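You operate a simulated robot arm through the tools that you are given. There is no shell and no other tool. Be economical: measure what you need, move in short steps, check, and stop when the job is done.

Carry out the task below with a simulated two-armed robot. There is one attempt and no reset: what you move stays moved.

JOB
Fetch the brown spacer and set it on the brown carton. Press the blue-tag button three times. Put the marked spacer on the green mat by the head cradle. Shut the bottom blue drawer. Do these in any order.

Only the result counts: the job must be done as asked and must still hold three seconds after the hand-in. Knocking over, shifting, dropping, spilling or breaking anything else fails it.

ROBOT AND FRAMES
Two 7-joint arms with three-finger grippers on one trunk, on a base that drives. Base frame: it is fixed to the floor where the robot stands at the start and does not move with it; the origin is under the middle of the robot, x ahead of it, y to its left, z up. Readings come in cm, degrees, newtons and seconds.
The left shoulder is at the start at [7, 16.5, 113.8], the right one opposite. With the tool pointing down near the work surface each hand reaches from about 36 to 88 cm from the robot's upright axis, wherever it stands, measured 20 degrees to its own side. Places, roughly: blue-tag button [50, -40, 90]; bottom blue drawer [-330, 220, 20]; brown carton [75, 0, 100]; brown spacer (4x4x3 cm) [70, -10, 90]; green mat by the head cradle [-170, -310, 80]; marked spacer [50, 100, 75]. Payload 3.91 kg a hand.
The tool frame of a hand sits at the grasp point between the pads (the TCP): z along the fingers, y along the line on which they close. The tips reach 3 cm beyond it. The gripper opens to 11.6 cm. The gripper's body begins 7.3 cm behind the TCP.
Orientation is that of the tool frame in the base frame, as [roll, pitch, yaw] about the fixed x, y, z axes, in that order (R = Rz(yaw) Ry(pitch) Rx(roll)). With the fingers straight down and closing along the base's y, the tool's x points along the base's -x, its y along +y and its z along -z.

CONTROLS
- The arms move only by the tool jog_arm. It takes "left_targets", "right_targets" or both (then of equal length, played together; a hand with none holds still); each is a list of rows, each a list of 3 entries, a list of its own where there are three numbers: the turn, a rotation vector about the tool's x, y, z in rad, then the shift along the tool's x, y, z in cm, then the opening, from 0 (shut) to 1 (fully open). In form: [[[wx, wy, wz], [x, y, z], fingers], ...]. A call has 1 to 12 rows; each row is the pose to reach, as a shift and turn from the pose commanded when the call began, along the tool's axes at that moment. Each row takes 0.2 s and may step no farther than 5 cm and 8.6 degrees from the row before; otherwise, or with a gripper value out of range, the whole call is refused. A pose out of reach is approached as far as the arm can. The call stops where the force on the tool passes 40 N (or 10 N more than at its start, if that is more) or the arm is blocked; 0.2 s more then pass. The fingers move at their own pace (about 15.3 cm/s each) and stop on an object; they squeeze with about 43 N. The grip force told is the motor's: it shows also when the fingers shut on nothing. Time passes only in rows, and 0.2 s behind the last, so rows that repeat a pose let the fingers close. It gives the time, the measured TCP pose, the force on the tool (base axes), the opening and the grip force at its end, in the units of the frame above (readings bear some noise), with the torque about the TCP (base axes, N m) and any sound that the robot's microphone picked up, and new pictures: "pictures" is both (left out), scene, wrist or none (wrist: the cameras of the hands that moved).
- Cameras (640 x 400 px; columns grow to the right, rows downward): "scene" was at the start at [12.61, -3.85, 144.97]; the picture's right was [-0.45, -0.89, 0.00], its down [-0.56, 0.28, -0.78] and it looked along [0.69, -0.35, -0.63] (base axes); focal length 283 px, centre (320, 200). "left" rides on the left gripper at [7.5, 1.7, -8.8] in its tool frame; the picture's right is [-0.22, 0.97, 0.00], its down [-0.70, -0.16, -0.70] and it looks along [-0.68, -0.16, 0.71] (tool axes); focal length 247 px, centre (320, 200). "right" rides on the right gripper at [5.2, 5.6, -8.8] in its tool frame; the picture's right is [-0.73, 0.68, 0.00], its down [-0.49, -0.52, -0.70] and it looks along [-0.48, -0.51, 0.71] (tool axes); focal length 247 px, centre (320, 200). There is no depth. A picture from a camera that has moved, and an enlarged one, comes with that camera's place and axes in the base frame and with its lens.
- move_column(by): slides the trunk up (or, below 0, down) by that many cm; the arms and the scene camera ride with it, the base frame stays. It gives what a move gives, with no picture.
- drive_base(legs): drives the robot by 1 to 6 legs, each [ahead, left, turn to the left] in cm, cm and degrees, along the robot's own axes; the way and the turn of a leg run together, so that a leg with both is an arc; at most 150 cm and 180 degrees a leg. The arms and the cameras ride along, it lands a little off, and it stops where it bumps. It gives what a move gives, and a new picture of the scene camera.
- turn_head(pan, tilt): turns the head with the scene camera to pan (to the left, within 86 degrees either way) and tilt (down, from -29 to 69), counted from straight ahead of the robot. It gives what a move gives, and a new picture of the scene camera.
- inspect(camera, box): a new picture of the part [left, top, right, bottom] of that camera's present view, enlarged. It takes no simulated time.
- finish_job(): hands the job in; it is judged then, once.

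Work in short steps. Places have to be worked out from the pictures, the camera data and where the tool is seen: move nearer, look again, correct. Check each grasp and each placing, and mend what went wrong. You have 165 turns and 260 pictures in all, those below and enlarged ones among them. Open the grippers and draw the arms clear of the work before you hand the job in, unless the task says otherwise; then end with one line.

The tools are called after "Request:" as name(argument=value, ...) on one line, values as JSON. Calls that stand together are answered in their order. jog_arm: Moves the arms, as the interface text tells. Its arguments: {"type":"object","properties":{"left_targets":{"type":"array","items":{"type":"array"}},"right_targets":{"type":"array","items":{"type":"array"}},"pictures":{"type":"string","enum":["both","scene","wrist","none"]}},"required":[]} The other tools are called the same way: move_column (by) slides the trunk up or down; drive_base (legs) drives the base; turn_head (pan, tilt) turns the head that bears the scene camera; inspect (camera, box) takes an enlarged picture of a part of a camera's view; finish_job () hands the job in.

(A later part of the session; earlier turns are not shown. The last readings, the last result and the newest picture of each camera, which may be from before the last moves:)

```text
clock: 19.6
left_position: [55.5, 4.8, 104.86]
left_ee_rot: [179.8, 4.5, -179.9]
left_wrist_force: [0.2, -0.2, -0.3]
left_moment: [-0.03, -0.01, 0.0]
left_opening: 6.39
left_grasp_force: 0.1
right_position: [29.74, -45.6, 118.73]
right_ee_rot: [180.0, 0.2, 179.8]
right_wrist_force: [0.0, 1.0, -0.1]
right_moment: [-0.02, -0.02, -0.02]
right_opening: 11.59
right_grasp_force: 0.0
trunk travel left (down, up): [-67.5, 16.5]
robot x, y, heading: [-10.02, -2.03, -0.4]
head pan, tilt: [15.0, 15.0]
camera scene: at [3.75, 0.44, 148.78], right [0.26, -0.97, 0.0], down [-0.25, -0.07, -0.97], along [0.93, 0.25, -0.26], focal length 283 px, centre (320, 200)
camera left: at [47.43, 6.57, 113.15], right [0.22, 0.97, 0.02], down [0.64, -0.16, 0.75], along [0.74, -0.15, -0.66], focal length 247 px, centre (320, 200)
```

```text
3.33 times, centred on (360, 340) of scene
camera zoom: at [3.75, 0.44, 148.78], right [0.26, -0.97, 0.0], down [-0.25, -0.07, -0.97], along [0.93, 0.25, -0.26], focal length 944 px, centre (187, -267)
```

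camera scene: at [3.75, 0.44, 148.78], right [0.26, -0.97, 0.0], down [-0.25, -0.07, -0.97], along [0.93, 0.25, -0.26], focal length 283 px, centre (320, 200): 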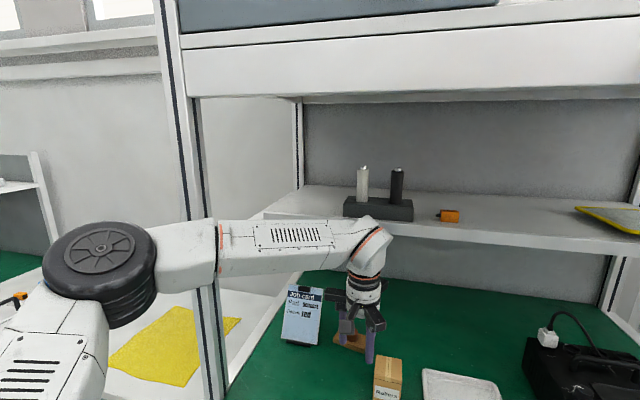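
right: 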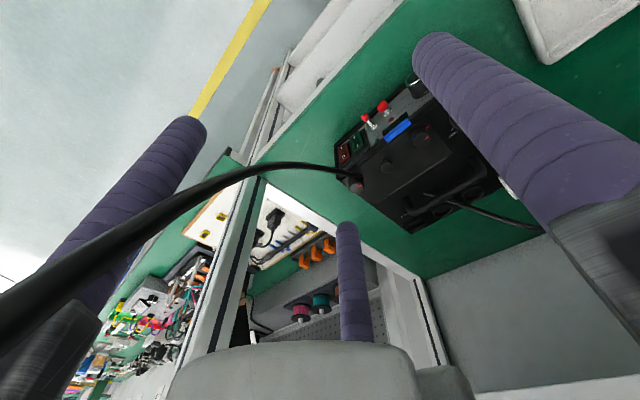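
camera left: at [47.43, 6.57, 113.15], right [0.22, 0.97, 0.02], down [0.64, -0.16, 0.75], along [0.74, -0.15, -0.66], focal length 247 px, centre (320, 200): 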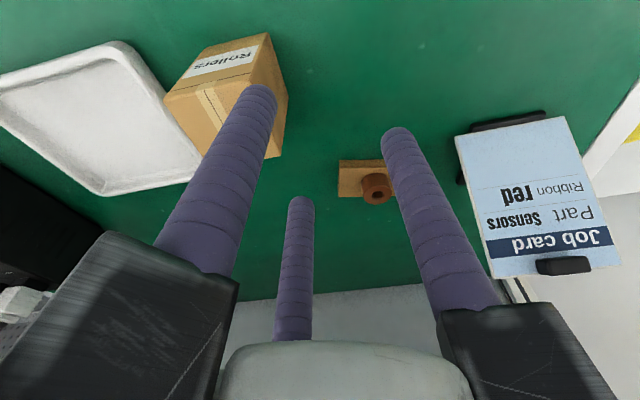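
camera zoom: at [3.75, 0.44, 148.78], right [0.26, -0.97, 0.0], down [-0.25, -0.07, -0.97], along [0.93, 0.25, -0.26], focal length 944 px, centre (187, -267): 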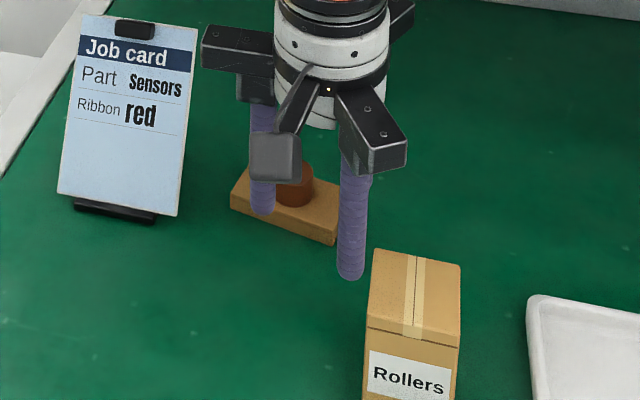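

Placed well. Next the button: I retract the left arm a little upward and look at the instrument.

Request:
turn_head(pan=-40, tilt=35)

Request:
inspect(camera="right", box=[280, 30, 520, 230])

```text
clock: 20.9
left_position: [55.63, 4.87, 104.97]
left_ee_rot: [179.9, 4.6, 179.9]
left_wrist_force: [0.7, 0.2, 0.4]
left_moment: [0.01, -0.03, 0.01]
left_opening: 6.36
left_grasp_force: 0.1
right_position: [29.87, -45.7, 118.6]
right_ee_rot: [-180.0, 0.1, 179.8]
right_wrist_force: [0.5, -0.1, -0.5]
right_moment: [-0.02, 0.0, 0.0]
right_opening: 11.62
right_grasp_force: 0.1
trunk travel left (down, up): [-67.5, 16.5]
robot x, y, heading: [-9.76, -1.98, -0.0]
head pan, tilt: [-40.0, 35.0]
camera scene: at [1.54, -7.75, 145.57], right [-0.65, -0.76, 0.0], down [-0.44, 0.37, -0.82], along [0.63, -0.53, -0.57], focal length 283 px, centre (320, 200)
```

scene: 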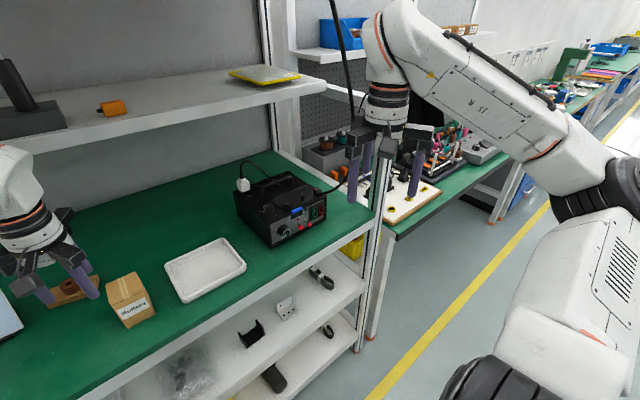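

```text
2.00 times, centred on (400, 130) of right
camera zoom: at [24.46, -40.17, 127.31], right [0.73, 0.68, 0.0], down [0.48, -0.53, 0.7], along [0.47, -0.51, -0.71], focal length 494 px, centre (160, 340)
```

zoom: 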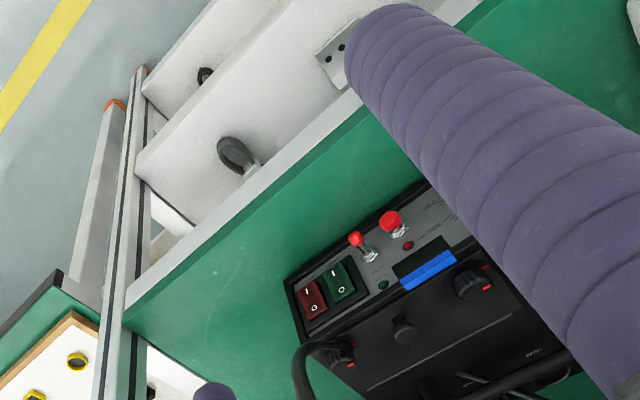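

I enlarge the instrument panel.

Request:
inspect(camera="scene", box=[230, 165, 340, 250])

```text
4.71 times, centred on (285, 208) of scene
camera zoom: at [1.54, -7.75, 145.57], right [-0.65, -0.76, 0.0], down [-0.44, 0.37, -0.82], along [0.63, -0.53, -0.57], focal length 1333 px, centre (485, 165)
```

zoom: 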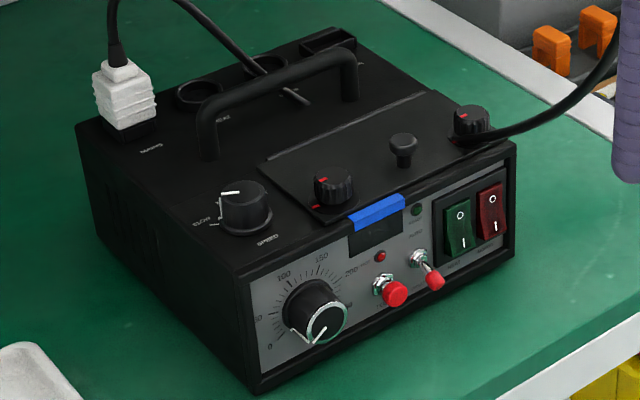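

A cable hangs near the right hand; I look up to see where it goes before moving the right arm.

Request:
turn_head(pan=-50, tilt=5)

Request:
inspect(camera="right", box=[0, 0, 640, 400])

```text
clock: 21.8
left_position: [55.52, 4.67, 104.87]
left_ee_rot: [179.9, 4.6, 180.0]
left_wrist_force: [0.4, -0.2, 0.5]
left_moment: [-0.03, 0.0, 0.0]
left_opening: 6.37
left_grasp_force: 0.1
right_position: [29.84, -45.7, 118.6]
right_ee_rot: [180.0, 0.0, 179.8]
right_wrist_force: [-0.3, 0.1, 0.7]
right_moment: [-0.02, 0.0, -0.02]
right_opening: 11.62
right_grasp_force: 0.0
trunk travel left (down, up): [-67.5, 16.5]
robot x, y, heading: [-10.47, -1.96, -0.1]
head pan, tilt: [-50.0, 5.0]
camera scene: at [0.69, -9.11, 150.38], right [-0.77, -0.64, 0.0], down [-0.06, 0.07, -1.0], along [0.64, -0.77, -0.09], focal length 283 px, centre (320, 200)
```

scene: 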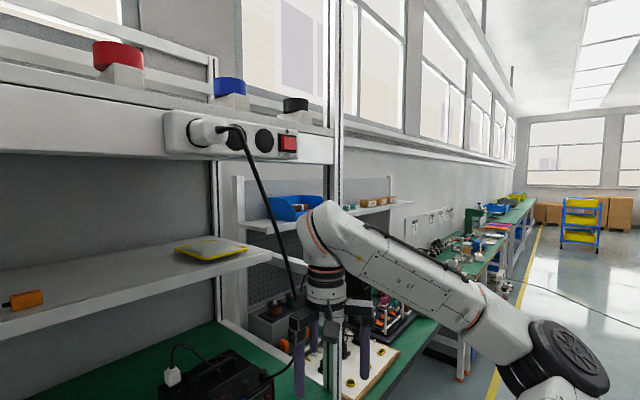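

```text
1.00 times, centred on (320, 200) of right (not enlarged: the box is as wide or as high as the picture)
camera zoom: at [24.45, -40.17, 127.32], right [0.73, 0.68, 0.0], down [0.48, -0.53, 0.7], along [0.47, -0.51, -0.71], focal length 247 px, centre (320, 200)
```

zoom: 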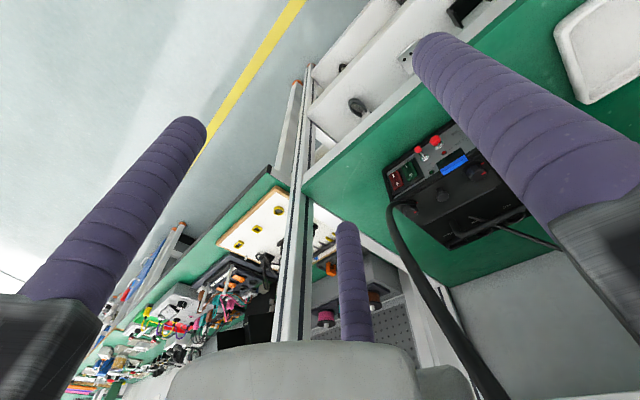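

The cable runs from the upper power strip to the instrument's right side, so the left hand is the safer presser. I lift the left hand back and drive the base right 20 cm.

Request:
jog_arm(left_targets=[[[0, 0.02, 0], [3, 0, -3], 0.45], [[0, 0.05, 0], [6, 0, -6], 0.45], [[0, 0.08, 0], [8, 0, -7], 0.45]], pictures="none")

Request:
turn_head(pan=-15, tilt=40)

Request:
drive_base(legs=[[0, -20, 0]])

```text
clock: 22.6
left_position: [47.22, 4.82, 111.21]
left_ee_rot: [179.8, -0.1, 180.0]
left_wrist_force: [0.2, 0.6, -0.2]
left_moment: [0.02, -0.01, -0.02]
left_opening: 5.22
left_grasp_force: 0.0
right_position: [29.93, -45.68, 118.61]
right_ee_rot: [-180.0, 0.0, 179.8]
right_wrist_force: [-0.6, -0.3, -0.3]
right_moment: [0.02, -0.01, -0.01]
right_opening: 11.6
right_grasp_force: 0.2
trunk travel left (down, up): [-67.5, 16.5]
robot x, y, heading: [-9.78, -2.23, -0.3]
head pan, tilt: [-50.0, 5.0]
```

```text
clock: 23.6
left_position: [47.05, 4.69, 111.09]
left_ee_rot: [179.8, 0.0, 179.9]
left_wrist_force: [0.5, 0.0, -0.2]
left_moment: [0.01, 0.02, -0.01]
left_opening: 5.23
left_grasp_force: 0.0
right_position: [29.92, -45.75, 118.64]
right_ee_rot: [-180.0, 0.0, 179.9]
right_wrist_force: [0.3, 0.9, 0.0]
right_moment: [-0.02, 0.0, -0.02]
right_opening: 11.59
right_grasp_force: 0.1
trunk travel left (down, up): [-67.5, 16.5]
robot x, y, heading: [-10.33, -1.66, -0.0]
head pan, tilt: [-15.0, 40.0]
camera scene: at [3.01, -4.3, 144.82], right [-0.26, -0.96, 0.0], down [-0.62, 0.17, -0.77], along [0.74, -0.2, -0.64], focal length 283 px, centre (320, 200)
```

scene: 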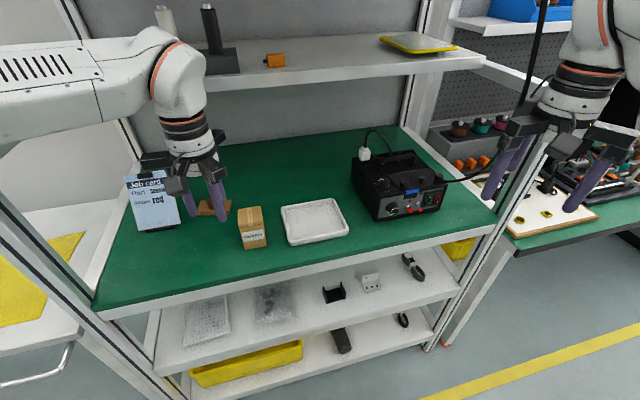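

```text
clock: 25.2
left_position: [46.96, -15.15, 111.23]
left_ee_rot: [179.9, 0.0, 179.9]
left_wrist_force: [0.4, -1.1, 0.5]
left_moment: [0.02, 0.02, 0.03]
left_opening: 5.23
left_grasp_force: 0.0
right_position: [29.69, -65.62, 118.61]
right_ee_rot: [179.9, -0.1, 179.7]
right_wrist_force: [0.1, 0.4, -0.6]
right_moment: [-0.02, 0.01, -0.02]
right_opening: 11.59
right_grasp_force: 0.0
trunk travel left (down, up): [-67.5, 16.5]
robot x, y, heading: [-10.49, -21.98, 0.0]
head pan, tilt: [-15.0, 40.0]
camera scene: at [2.89, -24.2, 144.82], right [-0.26, -0.96, 0.0], down [-0.62, 0.17, -0.77], along [0.74, -0.2, -0.64], focal length 283 px, centre (320, 200)
```

scene: 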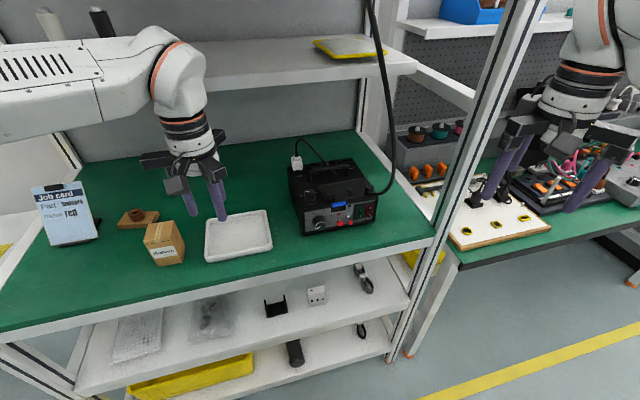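

Now the panel is seen from the front-left; I enlarge it to fix the button's place.

Request:
inspect(camera="scene", box=[285, 180, 395, 250])

Request:
inspect(camera="scene", box=[20, 170, 280, 280])

```text
5.71 times, centred on (340, 215) of scene
camera zoom: at [2.89, -24.2, 144.82], right [-0.26, -0.96, 0.0], down [-0.62, 0.17, -0.77], along [0.74, -0.2, -0.64], focal length 1618 px, centre (206, 114)
```

zoom: 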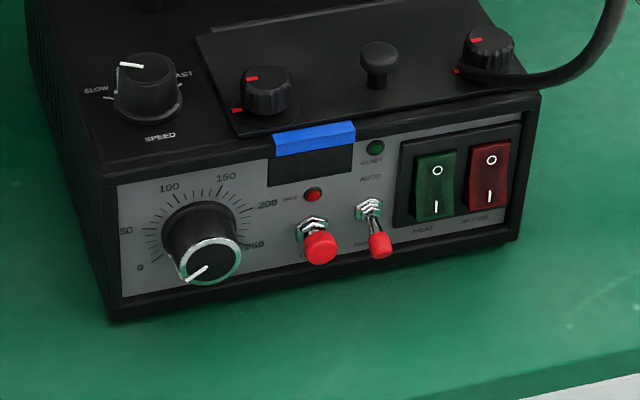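

```text
2.46 times, centred on (150, 225) of scene
camera zoom: at [2.89, -24.2, 144.82], right [-0.26, -0.96, 0.0], down [-0.62, 0.17, -0.77], along [0.74, -0.2, -0.64], focal length 697 px, centre (738, 138)
```

zoom: 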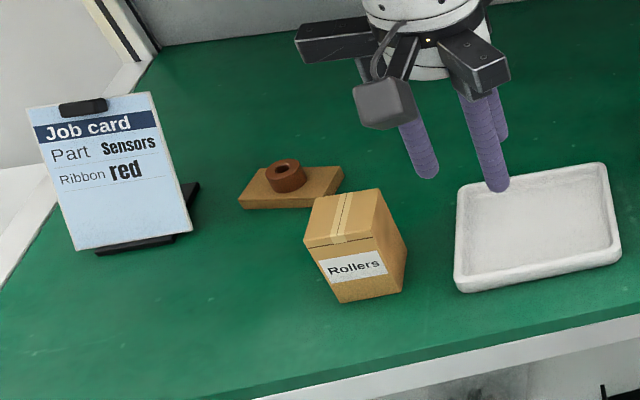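

Button tip estimate: [51, -42.7, 94], toggle 2.7 cm to its right. I move the left hand (pointing down) to in front of the panel, high first.

Request:
jog_arm(left_targets=[[[0, 0, 0], [1, -4.8, 0], 0.45], [[0, 0, 0], [2, -9.6, 0], 0.45], [[0, 0, 0], [3, -14.4, 0], 0.45], [[0, 0, 0], [3.5, -19.2, 0], 0.45], [[0, 0, 0], [3.5, -23.5, 0], 0.45], [[0, 0, 0], [3.5, -25.9, 0], 0.45], [[0, 0, 0], [3.5, -25.9, 4], 0.45], [[0, 0, 0], [3.5, -25.9, 8], 0.45], [[0, 0, 0], [3.5, -25.9, 8], 0.45]])

```text
clock: 27.2
left_position: [43.46, -41.04, 103.23]
left_ee_rot: [179.9, 0.0, 179.9]
left_wrist_force: [-0.5, 0.6, -0.5]
left_moment: [-0.02, -0.03, -0.01]
left_opening: 5.23
left_grasp_force: 0.0
right_position: [29.7, -65.76, 118.65]
right_ee_rot: [-180.0, 0.1, 179.6]
right_wrist_force: [-0.8, -0.1, 0.2]
right_moment: [0.0, -0.03, 0.0]
right_opening: 11.59
right_grasp_force: 0.0
trunk travel left (down, up): [-67.5, 16.5]
robot x, y, heading: [-10.14, -22.25, -0.2]
head pan, tilt: [-15.0, 40.0]
camera scene: at [2.81, -24.24, 144.83], right [-0.26, -0.96, 0.0], down [-0.62, 0.17, -0.77], along [0.74, -0.2, -0.64], focal length 283 px, centre (320, 200)
camera left: at [36.15, -39.33, 111.99], right [0.22, 0.97, 0.0], down [0.7, -0.16, 0.7], along [0.68, -0.16, -0.71], focal length 247 px, centre (320, 200)
```

scene: 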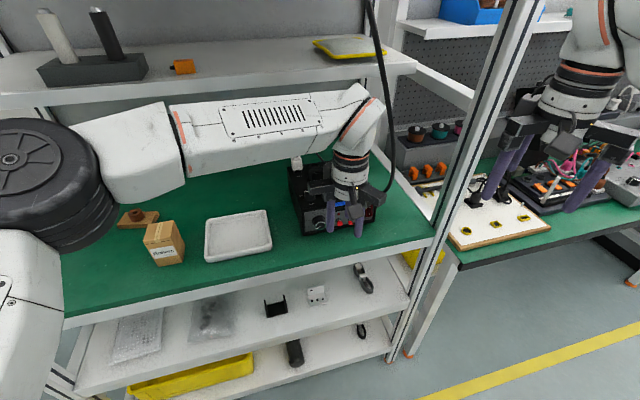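
left: 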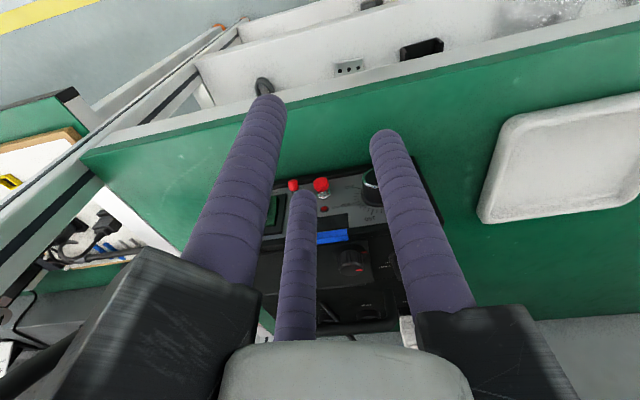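

The far jaw lines up with the button at y≈-42.7. I lower until the tips are about 2.7 cm above the bench.

Request:
jog_arm(left_targets=[[[0, 0, 0], [0, 0, 4], 0.45], [[0, 0, 0], [0, -0.1, 8.3], 0.45], [[0, 0, 0], [0, -0.1, 8.3], 0.45]])

Request:
inspect(camera="left", box=[220, 60, 460, 260])

Request:
inspect(camera="scene", box=[280, 150, 400, 260])

```text
clock: 28.1
left_position: [43.35, -41.12, 94.81]
left_ee_rot: [179.9, 0.0, -180.0]
left_wrist_force: [0.1, 0.5, 0.3]
left_moment: [0.01, -0.02, 0.0]
left_opening: 5.23
left_grasp_force: 0.2
right_position: [29.71, -65.7, 118.58]
right_ee_rot: [180.0, 0.0, 179.7]
right_wrist_force: [0.5, 0.8, -0.1]
right_moment: [0.01, 0.0, 0.01]
right_opening: 11.59
right_grasp_force: 0.0
trunk travel left (down, up): [-67.5, 16.5]
robot x, y, heading: [-10.23, -21.76, -0.1]
head pan, tilt: [-15.0, 40.0]
camera scene: at [2.84, -24.24, 144.82], right [-0.26, -0.96, 0.0], down [-0.62, 0.17, -0.77], along [0.74, -0.2, -0.64], focal length 283 px, centre (320, 200)
camera left: at [36.02, -39.42, 103.67], right [0.22, 0.97, 0.0], down [0.7, -0.16, 0.7], along [0.68, -0.16, -0.71], focal length 247 px, centre (320, 200)
```

scene: 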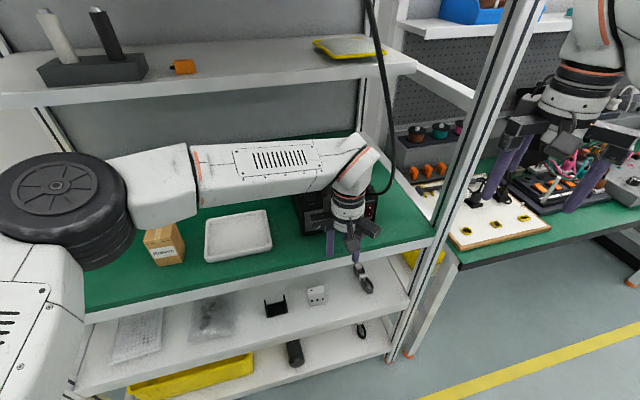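
left: 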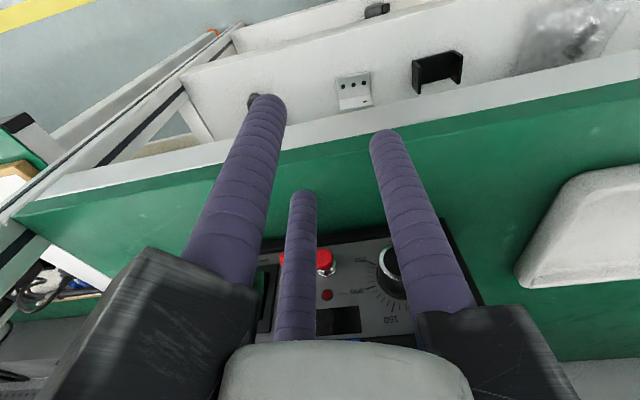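

```text
2.00 times, centred on (340, 160) of left
camera zoom: at [36.02, -39.42, 103.67], right [0.22, 0.97, 0.0], down [0.7, -0.16, 0.7], along [0.68, -0.16, -0.71], focal length 494 px, centre (280, 280)
```

zoom: 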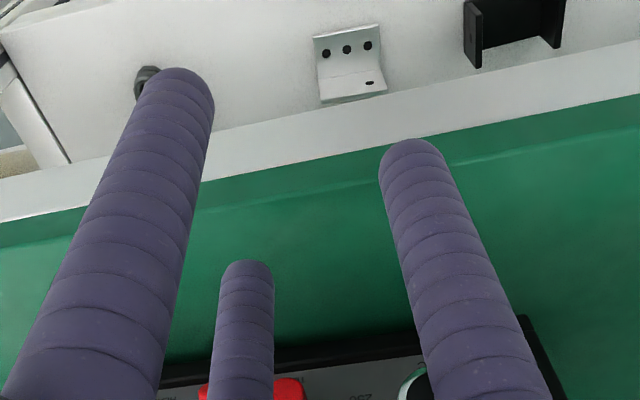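

```text
3.64 times, centred on (340, 205) of scene
camera zoom: at [2.84, -24.24, 144.82], right [-0.26, -0.96, 0.0], down [-0.62, 0.17, -0.77], along [0.74, -0.2, -0.64], focal length 1030 px, centre (247, 182)
```

zoom: 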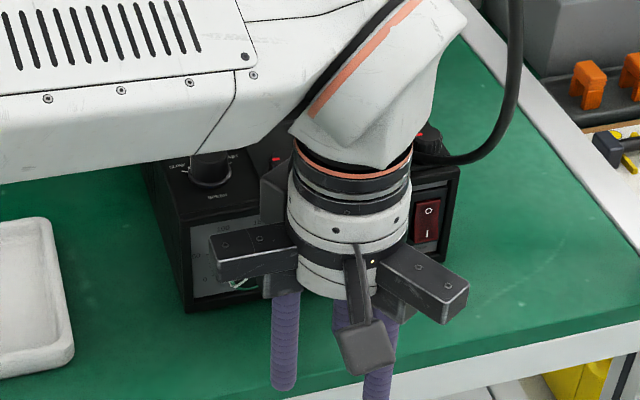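

Aligned: jaw at y≈-42.7, clear of the toggle (-45.6). I push forward 3.5 cm, then creep.

Request:
jog_arm(left_targets=[[[0, 0, 0], [-1.8, 0, 0], 0.45], [[0, 0, 0], [-3.2, 0, 0], 0.45], [[0, 0, 0], [-3.5, 0, 0], 0.45], [[0, 0, 0], [-3.5, 0, 0], 0.45]], pictures="wrist")

Request:
inspect(camera="left", box=[240, 160, 420, 300])

```text
clock: 29.1
left_position: [46.95, -41.21, 94.78]
left_ee_rot: [180.0, -0.1, 180.0]
left_wrist_force: [-0.4, 0.1, -0.1]
left_moment: [0.01, 0.01, 0.03]
left_opening: 5.24
left_grasp_force: 0.0
right_position: [29.75, -65.79, 118.63]
right_ee_rot: [-179.9, 0.0, 179.7]
right_wrist_force: [0.3, -0.1, 0.7]
right_moment: [0.01, 0.0, -0.01]
right_opening: 11.57
right_grasp_force: 0.1
trunk travel left (down, up): [-67.5, 16.5]
robot x, y, heading: [-10.23, -21.81, -0.0]
head pan, tilt: [-15.0, 40.0]
camera left: at [39.65, -39.45, 103.68], right [0.22, 0.97, 0.0], down [0.7, -0.16, 0.7], along [0.68, -0.16, -0.72], focal length 247 px, centre (320, 200)
```

left: 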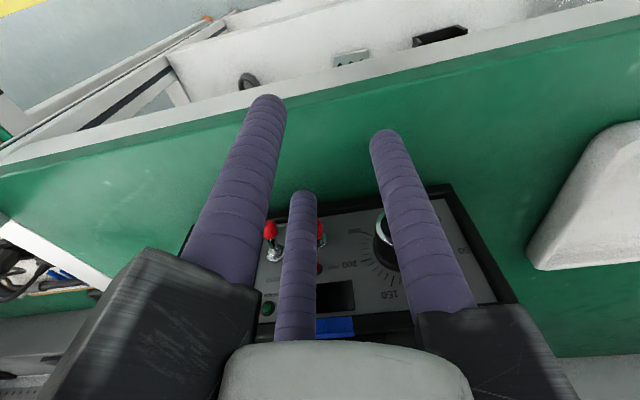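

```text
2.86 times, centred on (330, 230) of left
camera zoom: at [39.65, -39.45, 103.68], right [0.22, 0.97, 0.0], down [0.7, -0.16, 0.7], along [0.68, -0.16, -0.72], focal length 706 px, centre (291, 114)
```

zoom: 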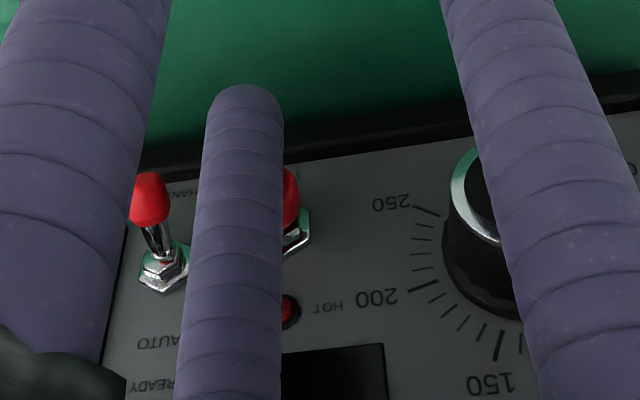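

The jaw nearly touches the button. I creep forward 0.6 cm.

Request:
jog_arm(left_targets=[[[0, 0, 0], [-0.2, 0.2, 0], 0.45], [[0, 0, 0], [-0.4, 0.2, 0], 0.45], [[0, 0, 0], [-0.6, 0.2, 0], 0.45]], pictures="none")

Request:
jog_arm(left_targets=[[[0, 0, 0], [-0.2, 0, 0], 0.45], [[0, 0, 0], [-0.4, 0, 0], 0.45]], pictures="wrist")

```text
clock: 29.9
left_position: [47.48, -41.01, 94.77]
left_ee_rot: [179.9, -0.1, 179.9]
left_wrist_force: [-2.2, 0.1, 1.4]
left_moment: [-0.02, 0.02, -0.03]
left_opening: 5.15
left_grasp_force: 0.2
right_position: [29.59, -65.63, 118.52]
right_ee_rot: [-179.9, 0.0, 179.7]
right_wrist_force: [0.0, 0.1, -0.5]
right_moment: [0.02, 0.02, -0.01]
right_opening: 11.58
right_grasp_force: 0.0
trunk travel left (down, up): [-67.5, 16.5]
robot x, y, heading: [-10.49, -22.06, -0.3]
head pan, tilt: [-15.0, 40.0]
heard: click
```

```text
clock: 30.4
left_position: [47.86, -41.05, 94.85]
left_ee_rot: [179.9, -0.1, 179.8]
left_wrist_force: [-6.5, -1.1, -0.9]
left_moment: [0.04, 0.1, -0.16]
left_opening: 4.96
left_grasp_force: 0.1
right_position: [29.59, -65.67, 118.71]
right_ee_rot: [180.0, 0.2, 179.7]
right_wrist_force: [0.0, 0.0, -0.9]
right_moment: [0.01, -0.03, -0.02]
right_opening: 11.59
right_grasp_force: 0.0
trunk travel left (down, up): [-67.5, 16.5]
robot x, y, heading: [-10.35, -21.96, -0.2]
head pan, tilt: [-15.0, 40.0]
camera left: at [40.51, -39.29, 103.71], right [0.23, 0.97, 0.0], down [0.7, -0.16, 0.7], along [0.68, -0.16, -0.72], focal length 247 px, centre (320, 200)
```

left: 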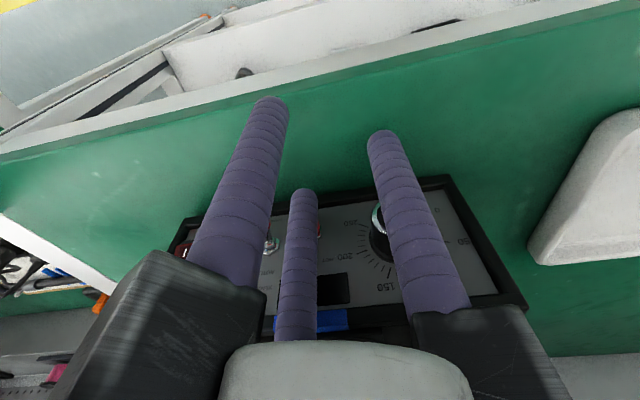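

A click was heard: press one. I back off 1.3 cm to release.

Request:
jog_arm(left_targets=[[[0, 0, 0], [0.6, 0, 0], 0.45], [[0, 0, 0], [1.3, 0, 0], 0.45], [[0, 0, 0], [1.3, 0, 0], 0.45]], pictures="none")

Request:
jog_arm(left_targets=[[[0, 0, 0], [-0.5, 0, 0], 0.45], [[0, 0, 0], [-0.8, 0, 0], 0.45], [[0, 0, 0], [-1.05, 0, 0], 0.45], [[0, 0, 0], [-1.05, 0, 0], 0.45]], pictures="none")

```text
clock: 31.2
left_position: [46.65, -40.98, 94.89]
left_ee_rot: [179.8, 0.0, -180.0]
left_wrist_force: [0.3, 0.7, -1.1]
left_moment: [-0.02, -0.01, 0.01]
left_opening: 5.21
left_grasp_force: 0.0
right_position: [29.81, -65.76, 118.59]
right_ee_rot: [-180.0, -0.1, 179.7]
right_wrist_force: [-0.6, 0.7, -0.8]
right_moment: [0.01, -0.01, -0.01]
right_opening: 11.63
right_grasp_force: 0.0
trunk travel left (down, up): [-67.5, 16.5]
robot x, y, heading: [-10.28, -21.66, -0.3]
head pan, tilt: [-15.0, 40.0]
```

```text
clock: 32.2
left_position: [47.71, -40.98, 94.9]
left_ee_rot: [179.9, -0.1, 179.9]
left_wrist_force: [-3.1, 0.1, 0.8]
left_moment: [-0.01, 0.07, -0.07]
left_opening: 5.09
left_grasp_force: 0.0
right_position: [29.56, -65.71, 118.52]
right_ee_rot: [180.0, 0.0, 179.7]
right_wrist_force: [0.3, -0.6, -0.3]
right_moment: [0.0, 0.0, 0.0]
right_opening: 11.56
right_grasp_force: 0.1
trunk travel left (down, up): [-67.5, 16.5]
robot x, y, heading: [-10.41, -21.78, -0.4]
head pan, tilt: [-15.0, 40.0]
heard: click
```

Second click. I release and press a third time the same way.

Request:
jog_arm(left_targets=[[[0, 0, 0], [0.6, 0, 0], 0.45], [[0, 0, 0], [1.05, 0, 0], 0.45], [[0, 0, 0], [1.05, 0, 0], 0.45]], pictures="none")

Request:
jog_arm(left_targets=[[[0, 0, 0], [-0.5, 0, 0], 0.45], [[0, 0, 0], [-0.8, 0, 0], 0.45], [[0, 0, 0], [-1.05, 0, 0], 0.45], [[0, 0, 0], [-1.05, 0, 0], 0.45]], pictures="none")

```text
clock: 33.0
left_position: [46.66, -40.98, 94.83]
left_ee_rot: [179.9, 0.0, -180.0]
left_wrist_force: [0.3, 0.1, -0.4]
left_moment: [-0.04, -0.02, -0.03]
left_opening: 5.22
left_grasp_force: 0.0
right_position: [29.62, -65.73, 118.63]
right_ee_rot: [180.0, 0.0, 179.7]
right_wrist_force: [-0.5, -0.5, -0.1]
right_moment: [0.01, 0.03, 0.02]
right_opening: 11.61
right_grasp_force: 0.0
trunk travel left (down, up): [-67.5, 16.5]
robot x, y, heading: [-10.32, -21.99, -0.5]
head pan, tilt: [-15.0, 40.0]
```

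```text
clock: 34.0
left_position: [47.67, -41.05, 94.81]
left_ee_rot: [179.9, -0.1, 179.8]
left_wrist_force: [-3.4, -0.8, -0.8]
left_moment: [0.0, 0.05, -0.05]
left_opening: 5.09
left_grasp_force: 0.1
right_position: [29.63, -65.69, 118.51]
right_ee_rot: [-180.0, -0.1, 179.8]
right_wrist_force: [0.5, 0.6, 0.3]
right_moment: [0.01, -0.01, -0.01]
right_opening: 11.6
right_grasp_force: 0.1
trunk travel left (down, up): [-67.5, 16.5]
robot x, y, heading: [-10.38, -21.82, -0.3]
head pan, tilt: [-15.0, 40.0]
heard: click
```

Three clicks heard. I back off, lift clear, and check the instrument.

Request:
jog_arm(left_targets=[[[0, 0, 0], [2, 0, 0], 0.45], [[0, 0, 0], [5, 0, 0], 0.45], [[0, 0, 0], [5, 0, -5], 0.45], [[0, 0, 0], [5, 3, -9], 0.45], [[0, 0, 0], [6, 6, -13], 0.45], [[0, 0, 0], [6, 10, -16], 0.45], [[0, 0, 0], [6, 14, -18], 0.45], [[0, 0, 0], [6, 18, -20], 0.45]])

Request:
inspect(camera="scene", box=[265, 140, 415, 250])

```text
refused: row 5 steps farther than a row can; nothing moved
```

```text
3.64 times, centred on (340, 195) of scene
camera zoom: at [2.85, -24.26, 144.82], right [-0.26, -0.96, 0.0], down [-0.62, 0.17, -0.77], along [0.74, -0.2, -0.64], focal length 1030 px, centre (247, 218)
```

zoom: 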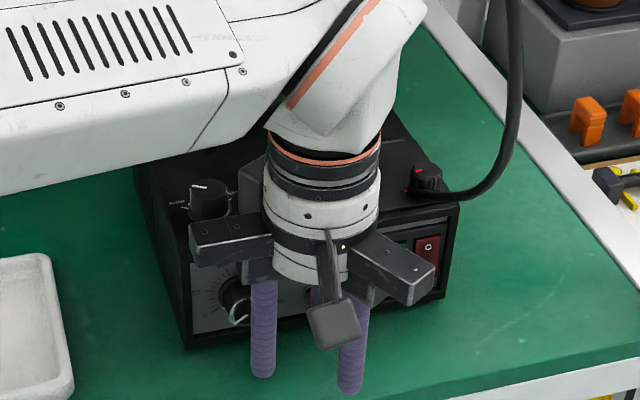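

The call was refused for one long row; I resend with shorter steps.

Request:
jog_arm(left_targets=[[[0, 0, 0], [2, 0, 0], 0.45], [[0, 0, 0], [5, 0, 0], 0.45], [[0, 0, 0], [5, 0, -4.5], 0.45], [[0, 0, 0], [5, 2, -8.5], 0.45], [[0, 0, 0], [5, 4.5, -12], 0.45], [[0, 0, 0], [5, 8, -15], 0.45], [[0, 0, 0], [5, 12, -17], 0.45], [[0, 0, 0], [5, 16, -18], 0.45]], pictures="scene")

Request:
inspect(camera="scene", box=[265, 140, 415, 250])

```text
clock: 35.9
left_position: [42.69, -24.86, 112.97]
left_ee_rot: [180.0, 0.0, 179.9]
left_wrist_force: [-0.5, -0.6, -0.7]
left_moment: [-0.07, 0.0, -0.03]
left_opening: 5.22
left_grasp_force: 0.1
right_position: [29.7, -65.55, 118.71]
right_ee_rot: [-179.9, 0.1, 179.7]
right_wrist_force: [0.1, 0.1, 0.4]
right_moment: [-0.06, 0.01, 0.01]
right_opening: 11.6
right_grasp_force: 0.0
trunk travel left (down, up): [-67.5, 16.5]
robot x, y, heading: [-10.49, -21.87, -0.3]
head pan, tilt: [-15.0, 40.0]
camera scene: at [2.84, -24.03, 144.82], right [-0.26, -0.96, 0.0], down [-0.62, 0.17, -0.77], along [0.74, -0.2, -0.64], focal length 283 px, centre (320, 200)
```

scene: 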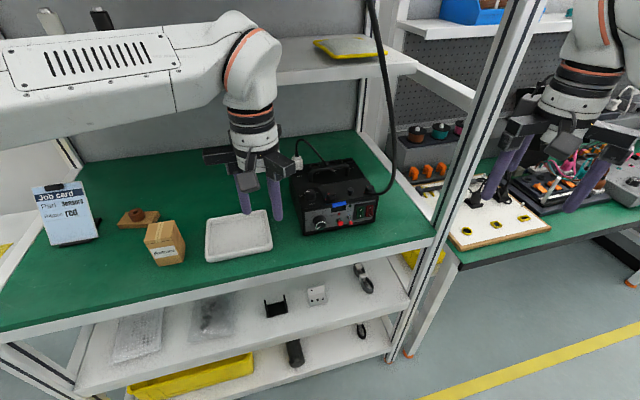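

```text
3.64 times, centred on (340, 195) of scene
camera zoom: at [2.84, -24.03, 144.82], right [-0.26, -0.96, 0.0], down [-0.62, 0.17, -0.77], along [0.74, -0.2, -0.64], focal length 1030 px, centre (247, 218)
```

zoom: 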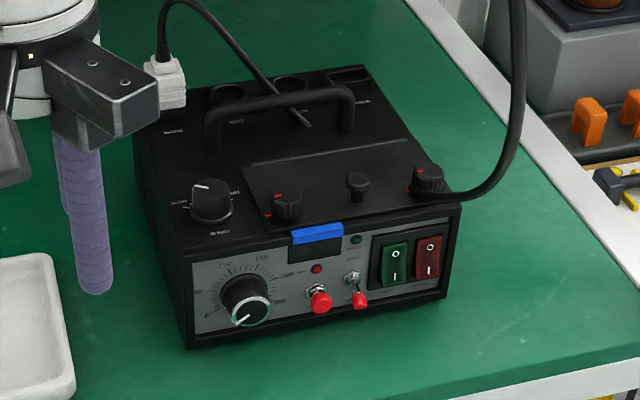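

Button done and the instrument is unmoved. I back away from the bench and look left toward the next workplace.

Request:
drive_base(legs=[[-35, 0, 0]])

Request:
turn_head(pan=60, tilt=25)

```text
clock: 38.1
left_position: [7.87, -24.87, 112.91]
left_ee_rot: [179.8, -0.2, -180.0]
left_wrist_force: [0.0, 0.5, 0.0]
left_moment: [-0.02, -0.03, 0.02]
left_opening: 5.21
left_grasp_force: 0.2
right_position: [-5.29, -65.54, 118.59]
right_ee_rot: [-179.9, 0.1, 179.7]
right_wrist_force: [-0.7, -0.6, -0.7]
right_moment: [0.0, 0.0, 0.01]
right_opening: 11.61
right_grasp_force: 0.1
trunk travel left (down, up): [-67.5, 16.5]
robot x, y, heading: [-45.33, -21.68, -0.3]
head pan, tilt: [-15.0, 40.0]
camera scene: at [-32.05, -24.04, 144.81], right [-0.26, -0.96, 0.0], down [-0.62, 0.17, -0.77], along [0.74, -0.2, -0.64], focal length 283 px, centre (320, 200)
```

scene: 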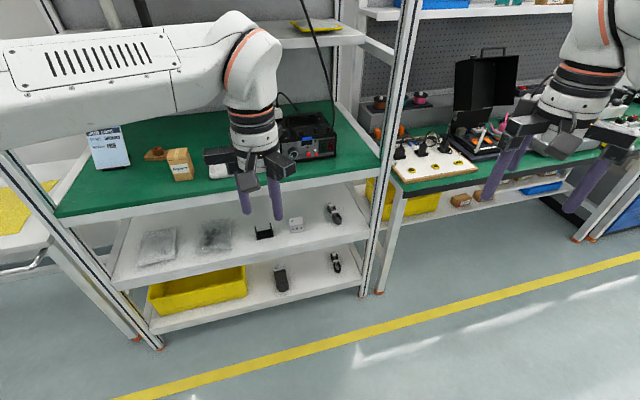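

```text
clock: 39.6
left_position: [7.85, -24.83, 112.92]
left_ee_rot: [179.9, -0.1, 179.9]
left_wrist_force: [-0.3, -0.3, 0.4]
left_moment: [-0.02, 0.0, -0.03]
left_opening: 5.23
left_grasp_force: 0.1
right_position: [-5.27, -65.49, 118.56]
right_ee_rot: [-180.0, 0.0, 179.8]
right_wrist_force: [0.8, 0.3, 0.1]
right_moment: [0.0, -0.02, -0.02]
right_opening: 11.6
right_grasp_force: 0.1
trunk travel left (down, up): [-67.5, 16.5]
robot x, y, heading: [-45.19, -21.65, -0.1]
head pan, tilt: [60.0, 25.0]
camera scene: at [-35.59, -13.84, 147.15], right [0.86, -0.51, 0.0], down [-0.21, -0.36, -0.91], along [0.46, 0.78, -0.42], focal length 283 px, centre (320, 200)
```

scene: 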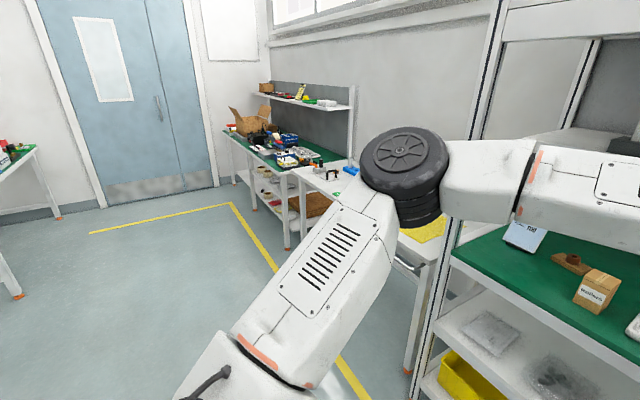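

The floor is open to the left. I drive left 115 cm to face the white table.

Request:
drive_base(legs=[[0, 115, 0]])

Request:
turn_head(pan=0, tilt=32)

```text
clock: 45.5
left_position: [8.75, 91.07, 112.89]
left_ee_rot: [179.9, -0.1, 179.7]
left_wrist_force: [-0.2, -0.4, 0.3]
left_moment: [-0.02, -0.02, -0.01]
left_opening: 5.2
left_grasp_force: 0.1
right_position: [-4.62, 50.55, 118.6]
right_ee_rot: [-180.0, 0.0, 179.4]
right_wrist_force: [0.6, -0.1, 0.0]
right_moment: [0.02, -0.02, 0.01]
right_opening: 11.59
right_grasp_force: 0.0
trunk travel left (down, up): [-67.5, 16.5]
robot x, y, heading: [-44.35, 94.84, -0.6]
head pan, tilt: [60.0, 25.0]
camera scene: at [-34.64, 102.34, 147.15], right [0.86, -0.51, 0.0], down [-0.22, -0.36, -0.91], along [0.46, 0.78, -0.42], focal length 283 px, centre (320, 200)
```

scene: 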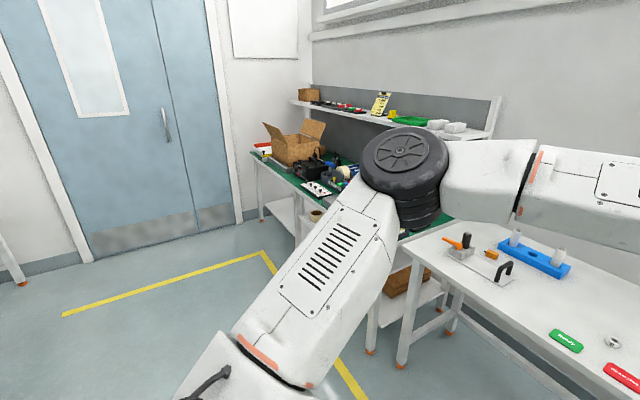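

```text
clock: 46.8
left_position: [8.65, 91.11, 112.94]
left_ee_rot: [179.9, 0.0, 179.8]
left_wrist_force: [0.5, 0.3, -0.3]
left_moment: [0.02, 0.03, 0.02]
left_opening: 5.23
left_grasp_force: 0.0
right_position: [-4.62, 50.57, 118.64]
right_ee_rot: [179.9, -0.1, 179.4]
right_wrist_force: [-0.5, -0.1, 0.4]
right_moment: [0.0, -0.01, -0.02]
right_opening: 11.6
right_grasp_force: 0.1
trunk travel left (down, up): [-67.5, 16.5]
robot x, y, heading: [-44.22, 94.2, -0.5]
head pan, tilt: [0.0, 32.0]
camera scene: at [-30.37, 94.33, 146.04], right [-0.01, -1.0, 0.0], down [-0.53, 0.01, -0.85], along [0.85, -0.01, -0.53], focal length 283 px, centre (320, 200)
```

scene: 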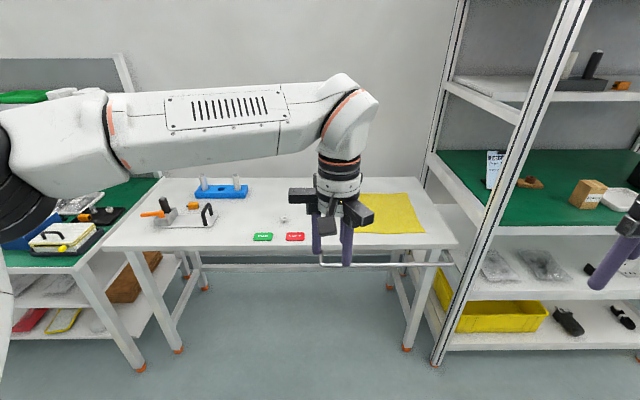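

I enlarge the white table to find the marked spacer.

Request:
inspect(camera="scene", box=[120, 160, 320, 260])

Request:
inspect(camera="left", box=[0, 0, 640, 400])

```text
3.20 times, centred on (220, 210) of scene
camera zoom: at [-30.37, 94.33, 146.04], right [-0.01, -1.0, 0.0], down [-0.53, 0.01, -0.85], along [0.85, -0.01, -0.53], focal length 906 px, centre (640, 168)
```

zoom: 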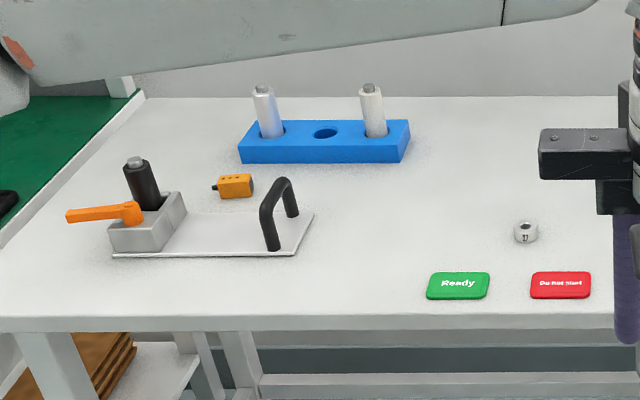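

```text
1.00 times, centred on (320, 200) of left (not enlarged: the box is as wide or as high as the picture)
camera zoom: at [1.38, 92.91, 121.77], right [0.23, 0.97, 0.0], down [0.7, -0.16, 0.7], along [0.68, -0.16, -0.72], focal length 247 px, centre (320, 200)
```

zoom: 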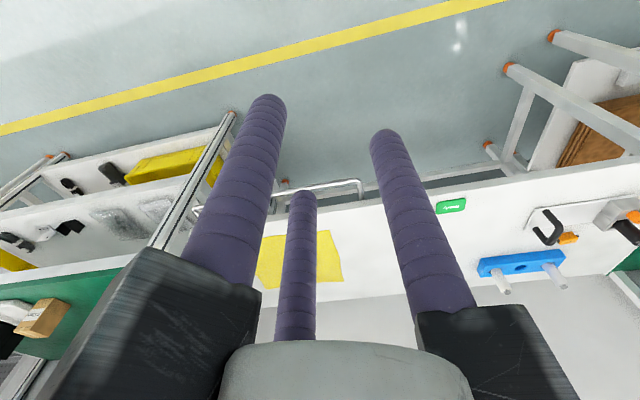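

The silver spacer with a mark on it sits right of the fixtures, around [61–66, 107]. I drive 40 cm ahead to get within reach and look from the wrist.

Request:
drive_base(legs=[[40, -3, 0]])

Request:
jog_arm(left_targets=[[[0, 0, 0], [0, 4, 0], 0.6], [[0, 0, 0], [0, 8, 2], 0.6], [[0, 0, 0], [0, 12, 5], 0.6], [[0, 0, 0], [0, 14, 7], 0.6]])

```text
clock: 49.3
left_position: [48.86, 87.74, 112.84]
left_ee_rot: [180.0, 0.0, 179.7]
left_wrist_force: [0.8, 0.2, 0.2]
left_moment: [0.01, 0.0, -0.01]
left_opening: 5.23
left_grasp_force: 0.0
right_position: [35.5, 47.06, 118.65]
right_ee_rot: [-180.0, 0.0, 179.4]
right_wrist_force: [1.2, -0.5, 0.4]
right_moment: [0.02, -0.01, -0.01]
right_opening: 11.6
right_grasp_force: 0.0
trunk travel left (down, up): [-67.5, 16.5]
robot x, y, heading: [-4.09, 91.46, -0.7]
head pan, tilt: [0.0, 32.0]
camera scene: at [9.79, 90.9, 146.04], right [-0.01, -1.0, 0.0], down [-0.53, 0.01, -0.85], along [0.85, -0.01, -0.53], focal length 283 px, centre (320, 200)
```

scene: 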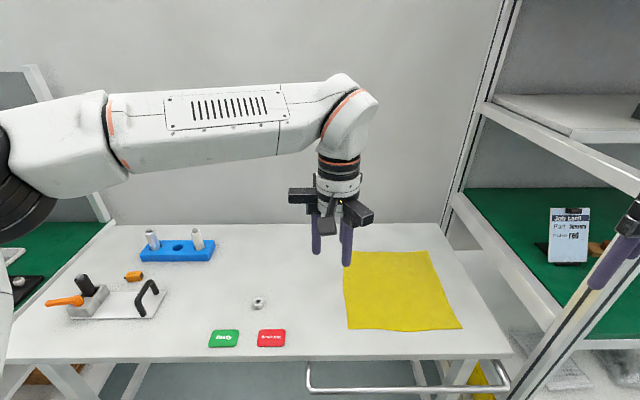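

```text
clock: 50.3
left_position: [48.98, 101.72, 106.0]
left_ee_rot: [180.0, -0.1, 179.6]
left_wrist_force: [0.1, -0.4, -0.4]
left_moment: [0.01, -0.02, 0.02]
left_opening: 6.94
left_grasp_force: 0.1
right_position: [35.61, 47.13, 118.67]
right_ee_rot: [180.0, 0.1, 179.5]
right_wrist_force: [0.1, 0.1, 0.2]
right_moment: [0.03, 0.04, 0.02]
right_opening: 11.59
right_grasp_force: 0.0
trunk travel left (down, up): [-67.5, 16.5]
robot x, y, heading: [-4.36, 91.1, -0.3]
head pan, tilt: [0.0, 32.0]
camera scene: at [9.77, 90.99, 146.04], right [-0.01, -1.0, 0.0], down [-0.53, 0.0, -0.85], along [0.85, -0.01, -0.53], focal length 283 px, centre (320, 200)
camera left: at [41.63, 103.57, 114.78], right [0.23, 0.97, 0.0], down [0.7, -0.16, 0.7], along [0.68, -0.16, -0.71], focal length 247 px, centre (320, 200)
```

scene: 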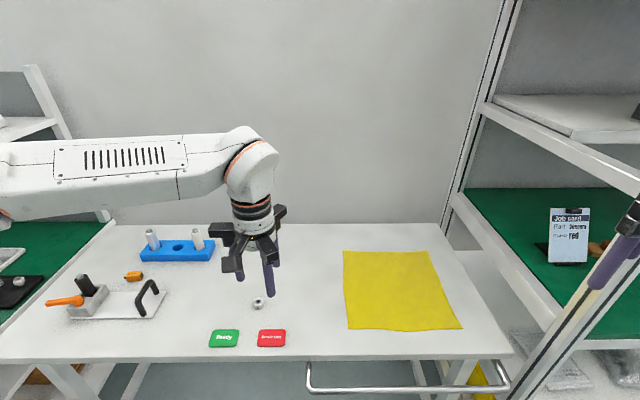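
left: 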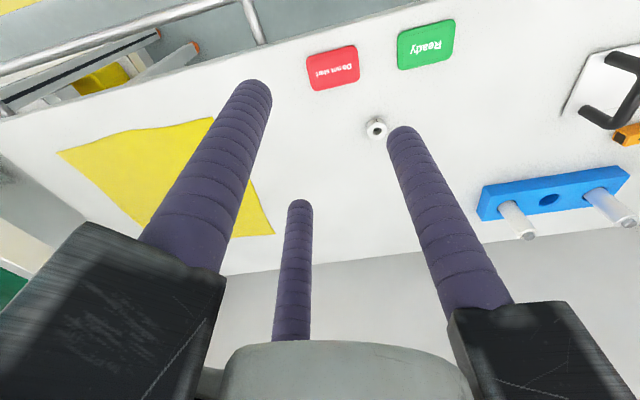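

Spacer triangulated at [60.9, 107.5, top 81]. I enlarge it to check its mark.

Request:
inspect(camera="left", box=[330, 90, 430, 160])

Request:
inspect(camera="scene", box=[200, 270, 300, 350])

```text
5.71 times, centred on (380, 125) of left
camera zoom: at [41.63, 103.57, 114.78], right [0.23, 0.97, 0.0], down [0.7, -0.16, 0.7], along [0.68, -0.16, -0.71], focal length 1411 px, centre (-23, 629)
```

zoom: 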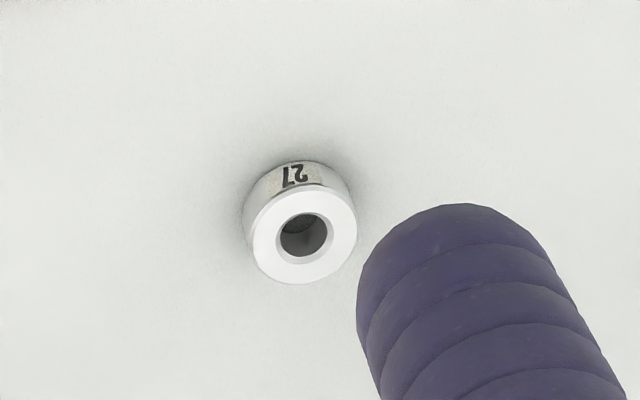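

```text
5.00 times, centred on (250, 310) of scene
camera zoom: at [9.77, 90.99, 146.04], right [-0.01, -1.0, 0.0], down [-0.53, 0.0, -0.85], along [0.85, -0.01, -0.53], focal length 1416 px, centre (670, -350)
```

zoom: 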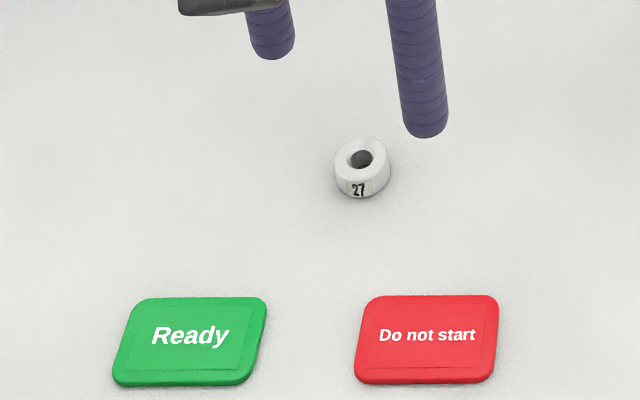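

It bears the mark "27": the marked spacer. I move above it with the tips 5 cm clear.

Request:
jog_arm(left_targets=[[[0, 0, 0], [-3.5, 1.5, 2], 0.6], [[0, 0, 0], [-7, 3, 5], 0.6], [[0, 0, 0], [-9.5, 4.5, 8.5], 0.6], [[0, 0, 0], [-11.5, 5.8, 12], 0.6], [[0, 0, 0], [-11.5, 5.8, 16], 0.6], [[0, 0, 0], [-11.5, 5.8, 16], 0.6]])

Request:
inspect(camera="scene", box=[200, 250, 320, 350])

```text
clock: 51.7
left_position: [60.46, 107.61, 90.03]
left_ee_rot: [179.9, 0.0, 179.7]
left_wrist_force: [-0.2, -0.7, -0.9]
left_moment: [0.02, 0.01, -0.02]
left_opening: 6.95
left_grasp_force: 0.1
right_position: [35.56, 47.2, 118.54]
right_ee_rot: [-180.0, 0.1, 179.5]
right_wrist_force: [0.1, -0.4, 0.1]
right_moment: [-0.01, 0.0, 0.01]
right_opening: 11.62
right_grasp_force: 0.0
trunk travel left (down, up): [-67.5, 16.5]
robot x, y, heading: [-3.91, 91.16, -0.7]
head pan, tilt: [0.0, 32.0]
camera scene: at [9.74, 90.89, 146.04], right [-0.01, -1.0, 0.0], down [-0.53, 0.01, -0.85], along [0.85, -0.01, -0.53], focal length 283 px, centre (320, 200)
camera left: at [53.09, 109.3, 98.89], right [0.23, 0.97, 0.0], down [0.7, -0.16, 0.7], along [0.68, -0.16, -0.71], focal length 247 px, centre (320, 200)
```

scene: 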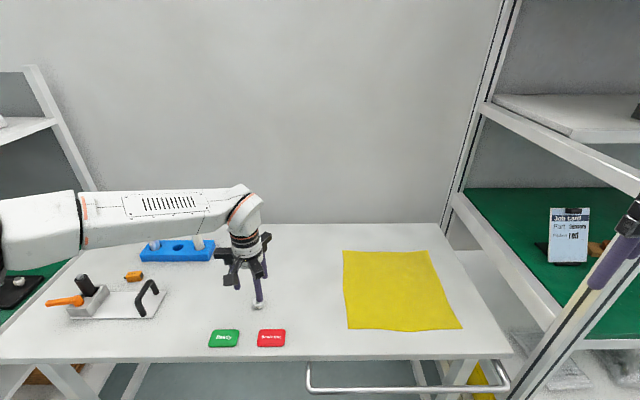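
left: 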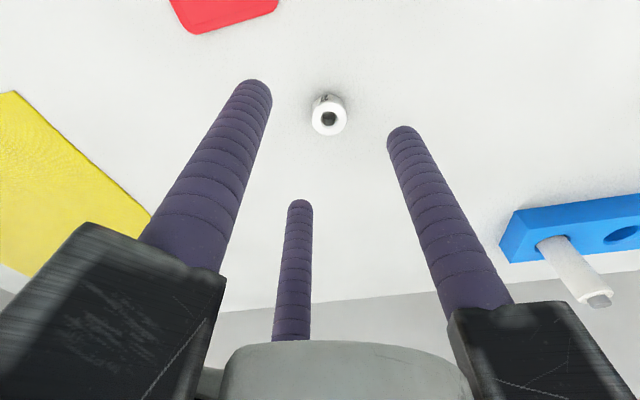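

```text
4.00 times, centred on (260, 300) of scene
camera zoom: at [9.74, 90.89, 146.04], right [-0.01, -1.0, 0.0], down [-0.53, 0.01, -0.85], along [0.85, -0.01, -0.53], focal length 1133 px, centre (560, -200)
```

zoom: 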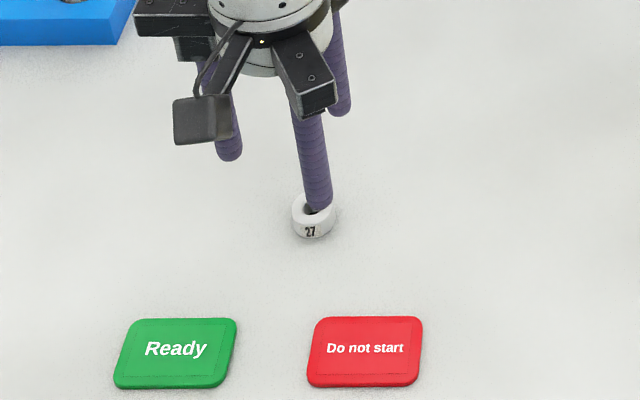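

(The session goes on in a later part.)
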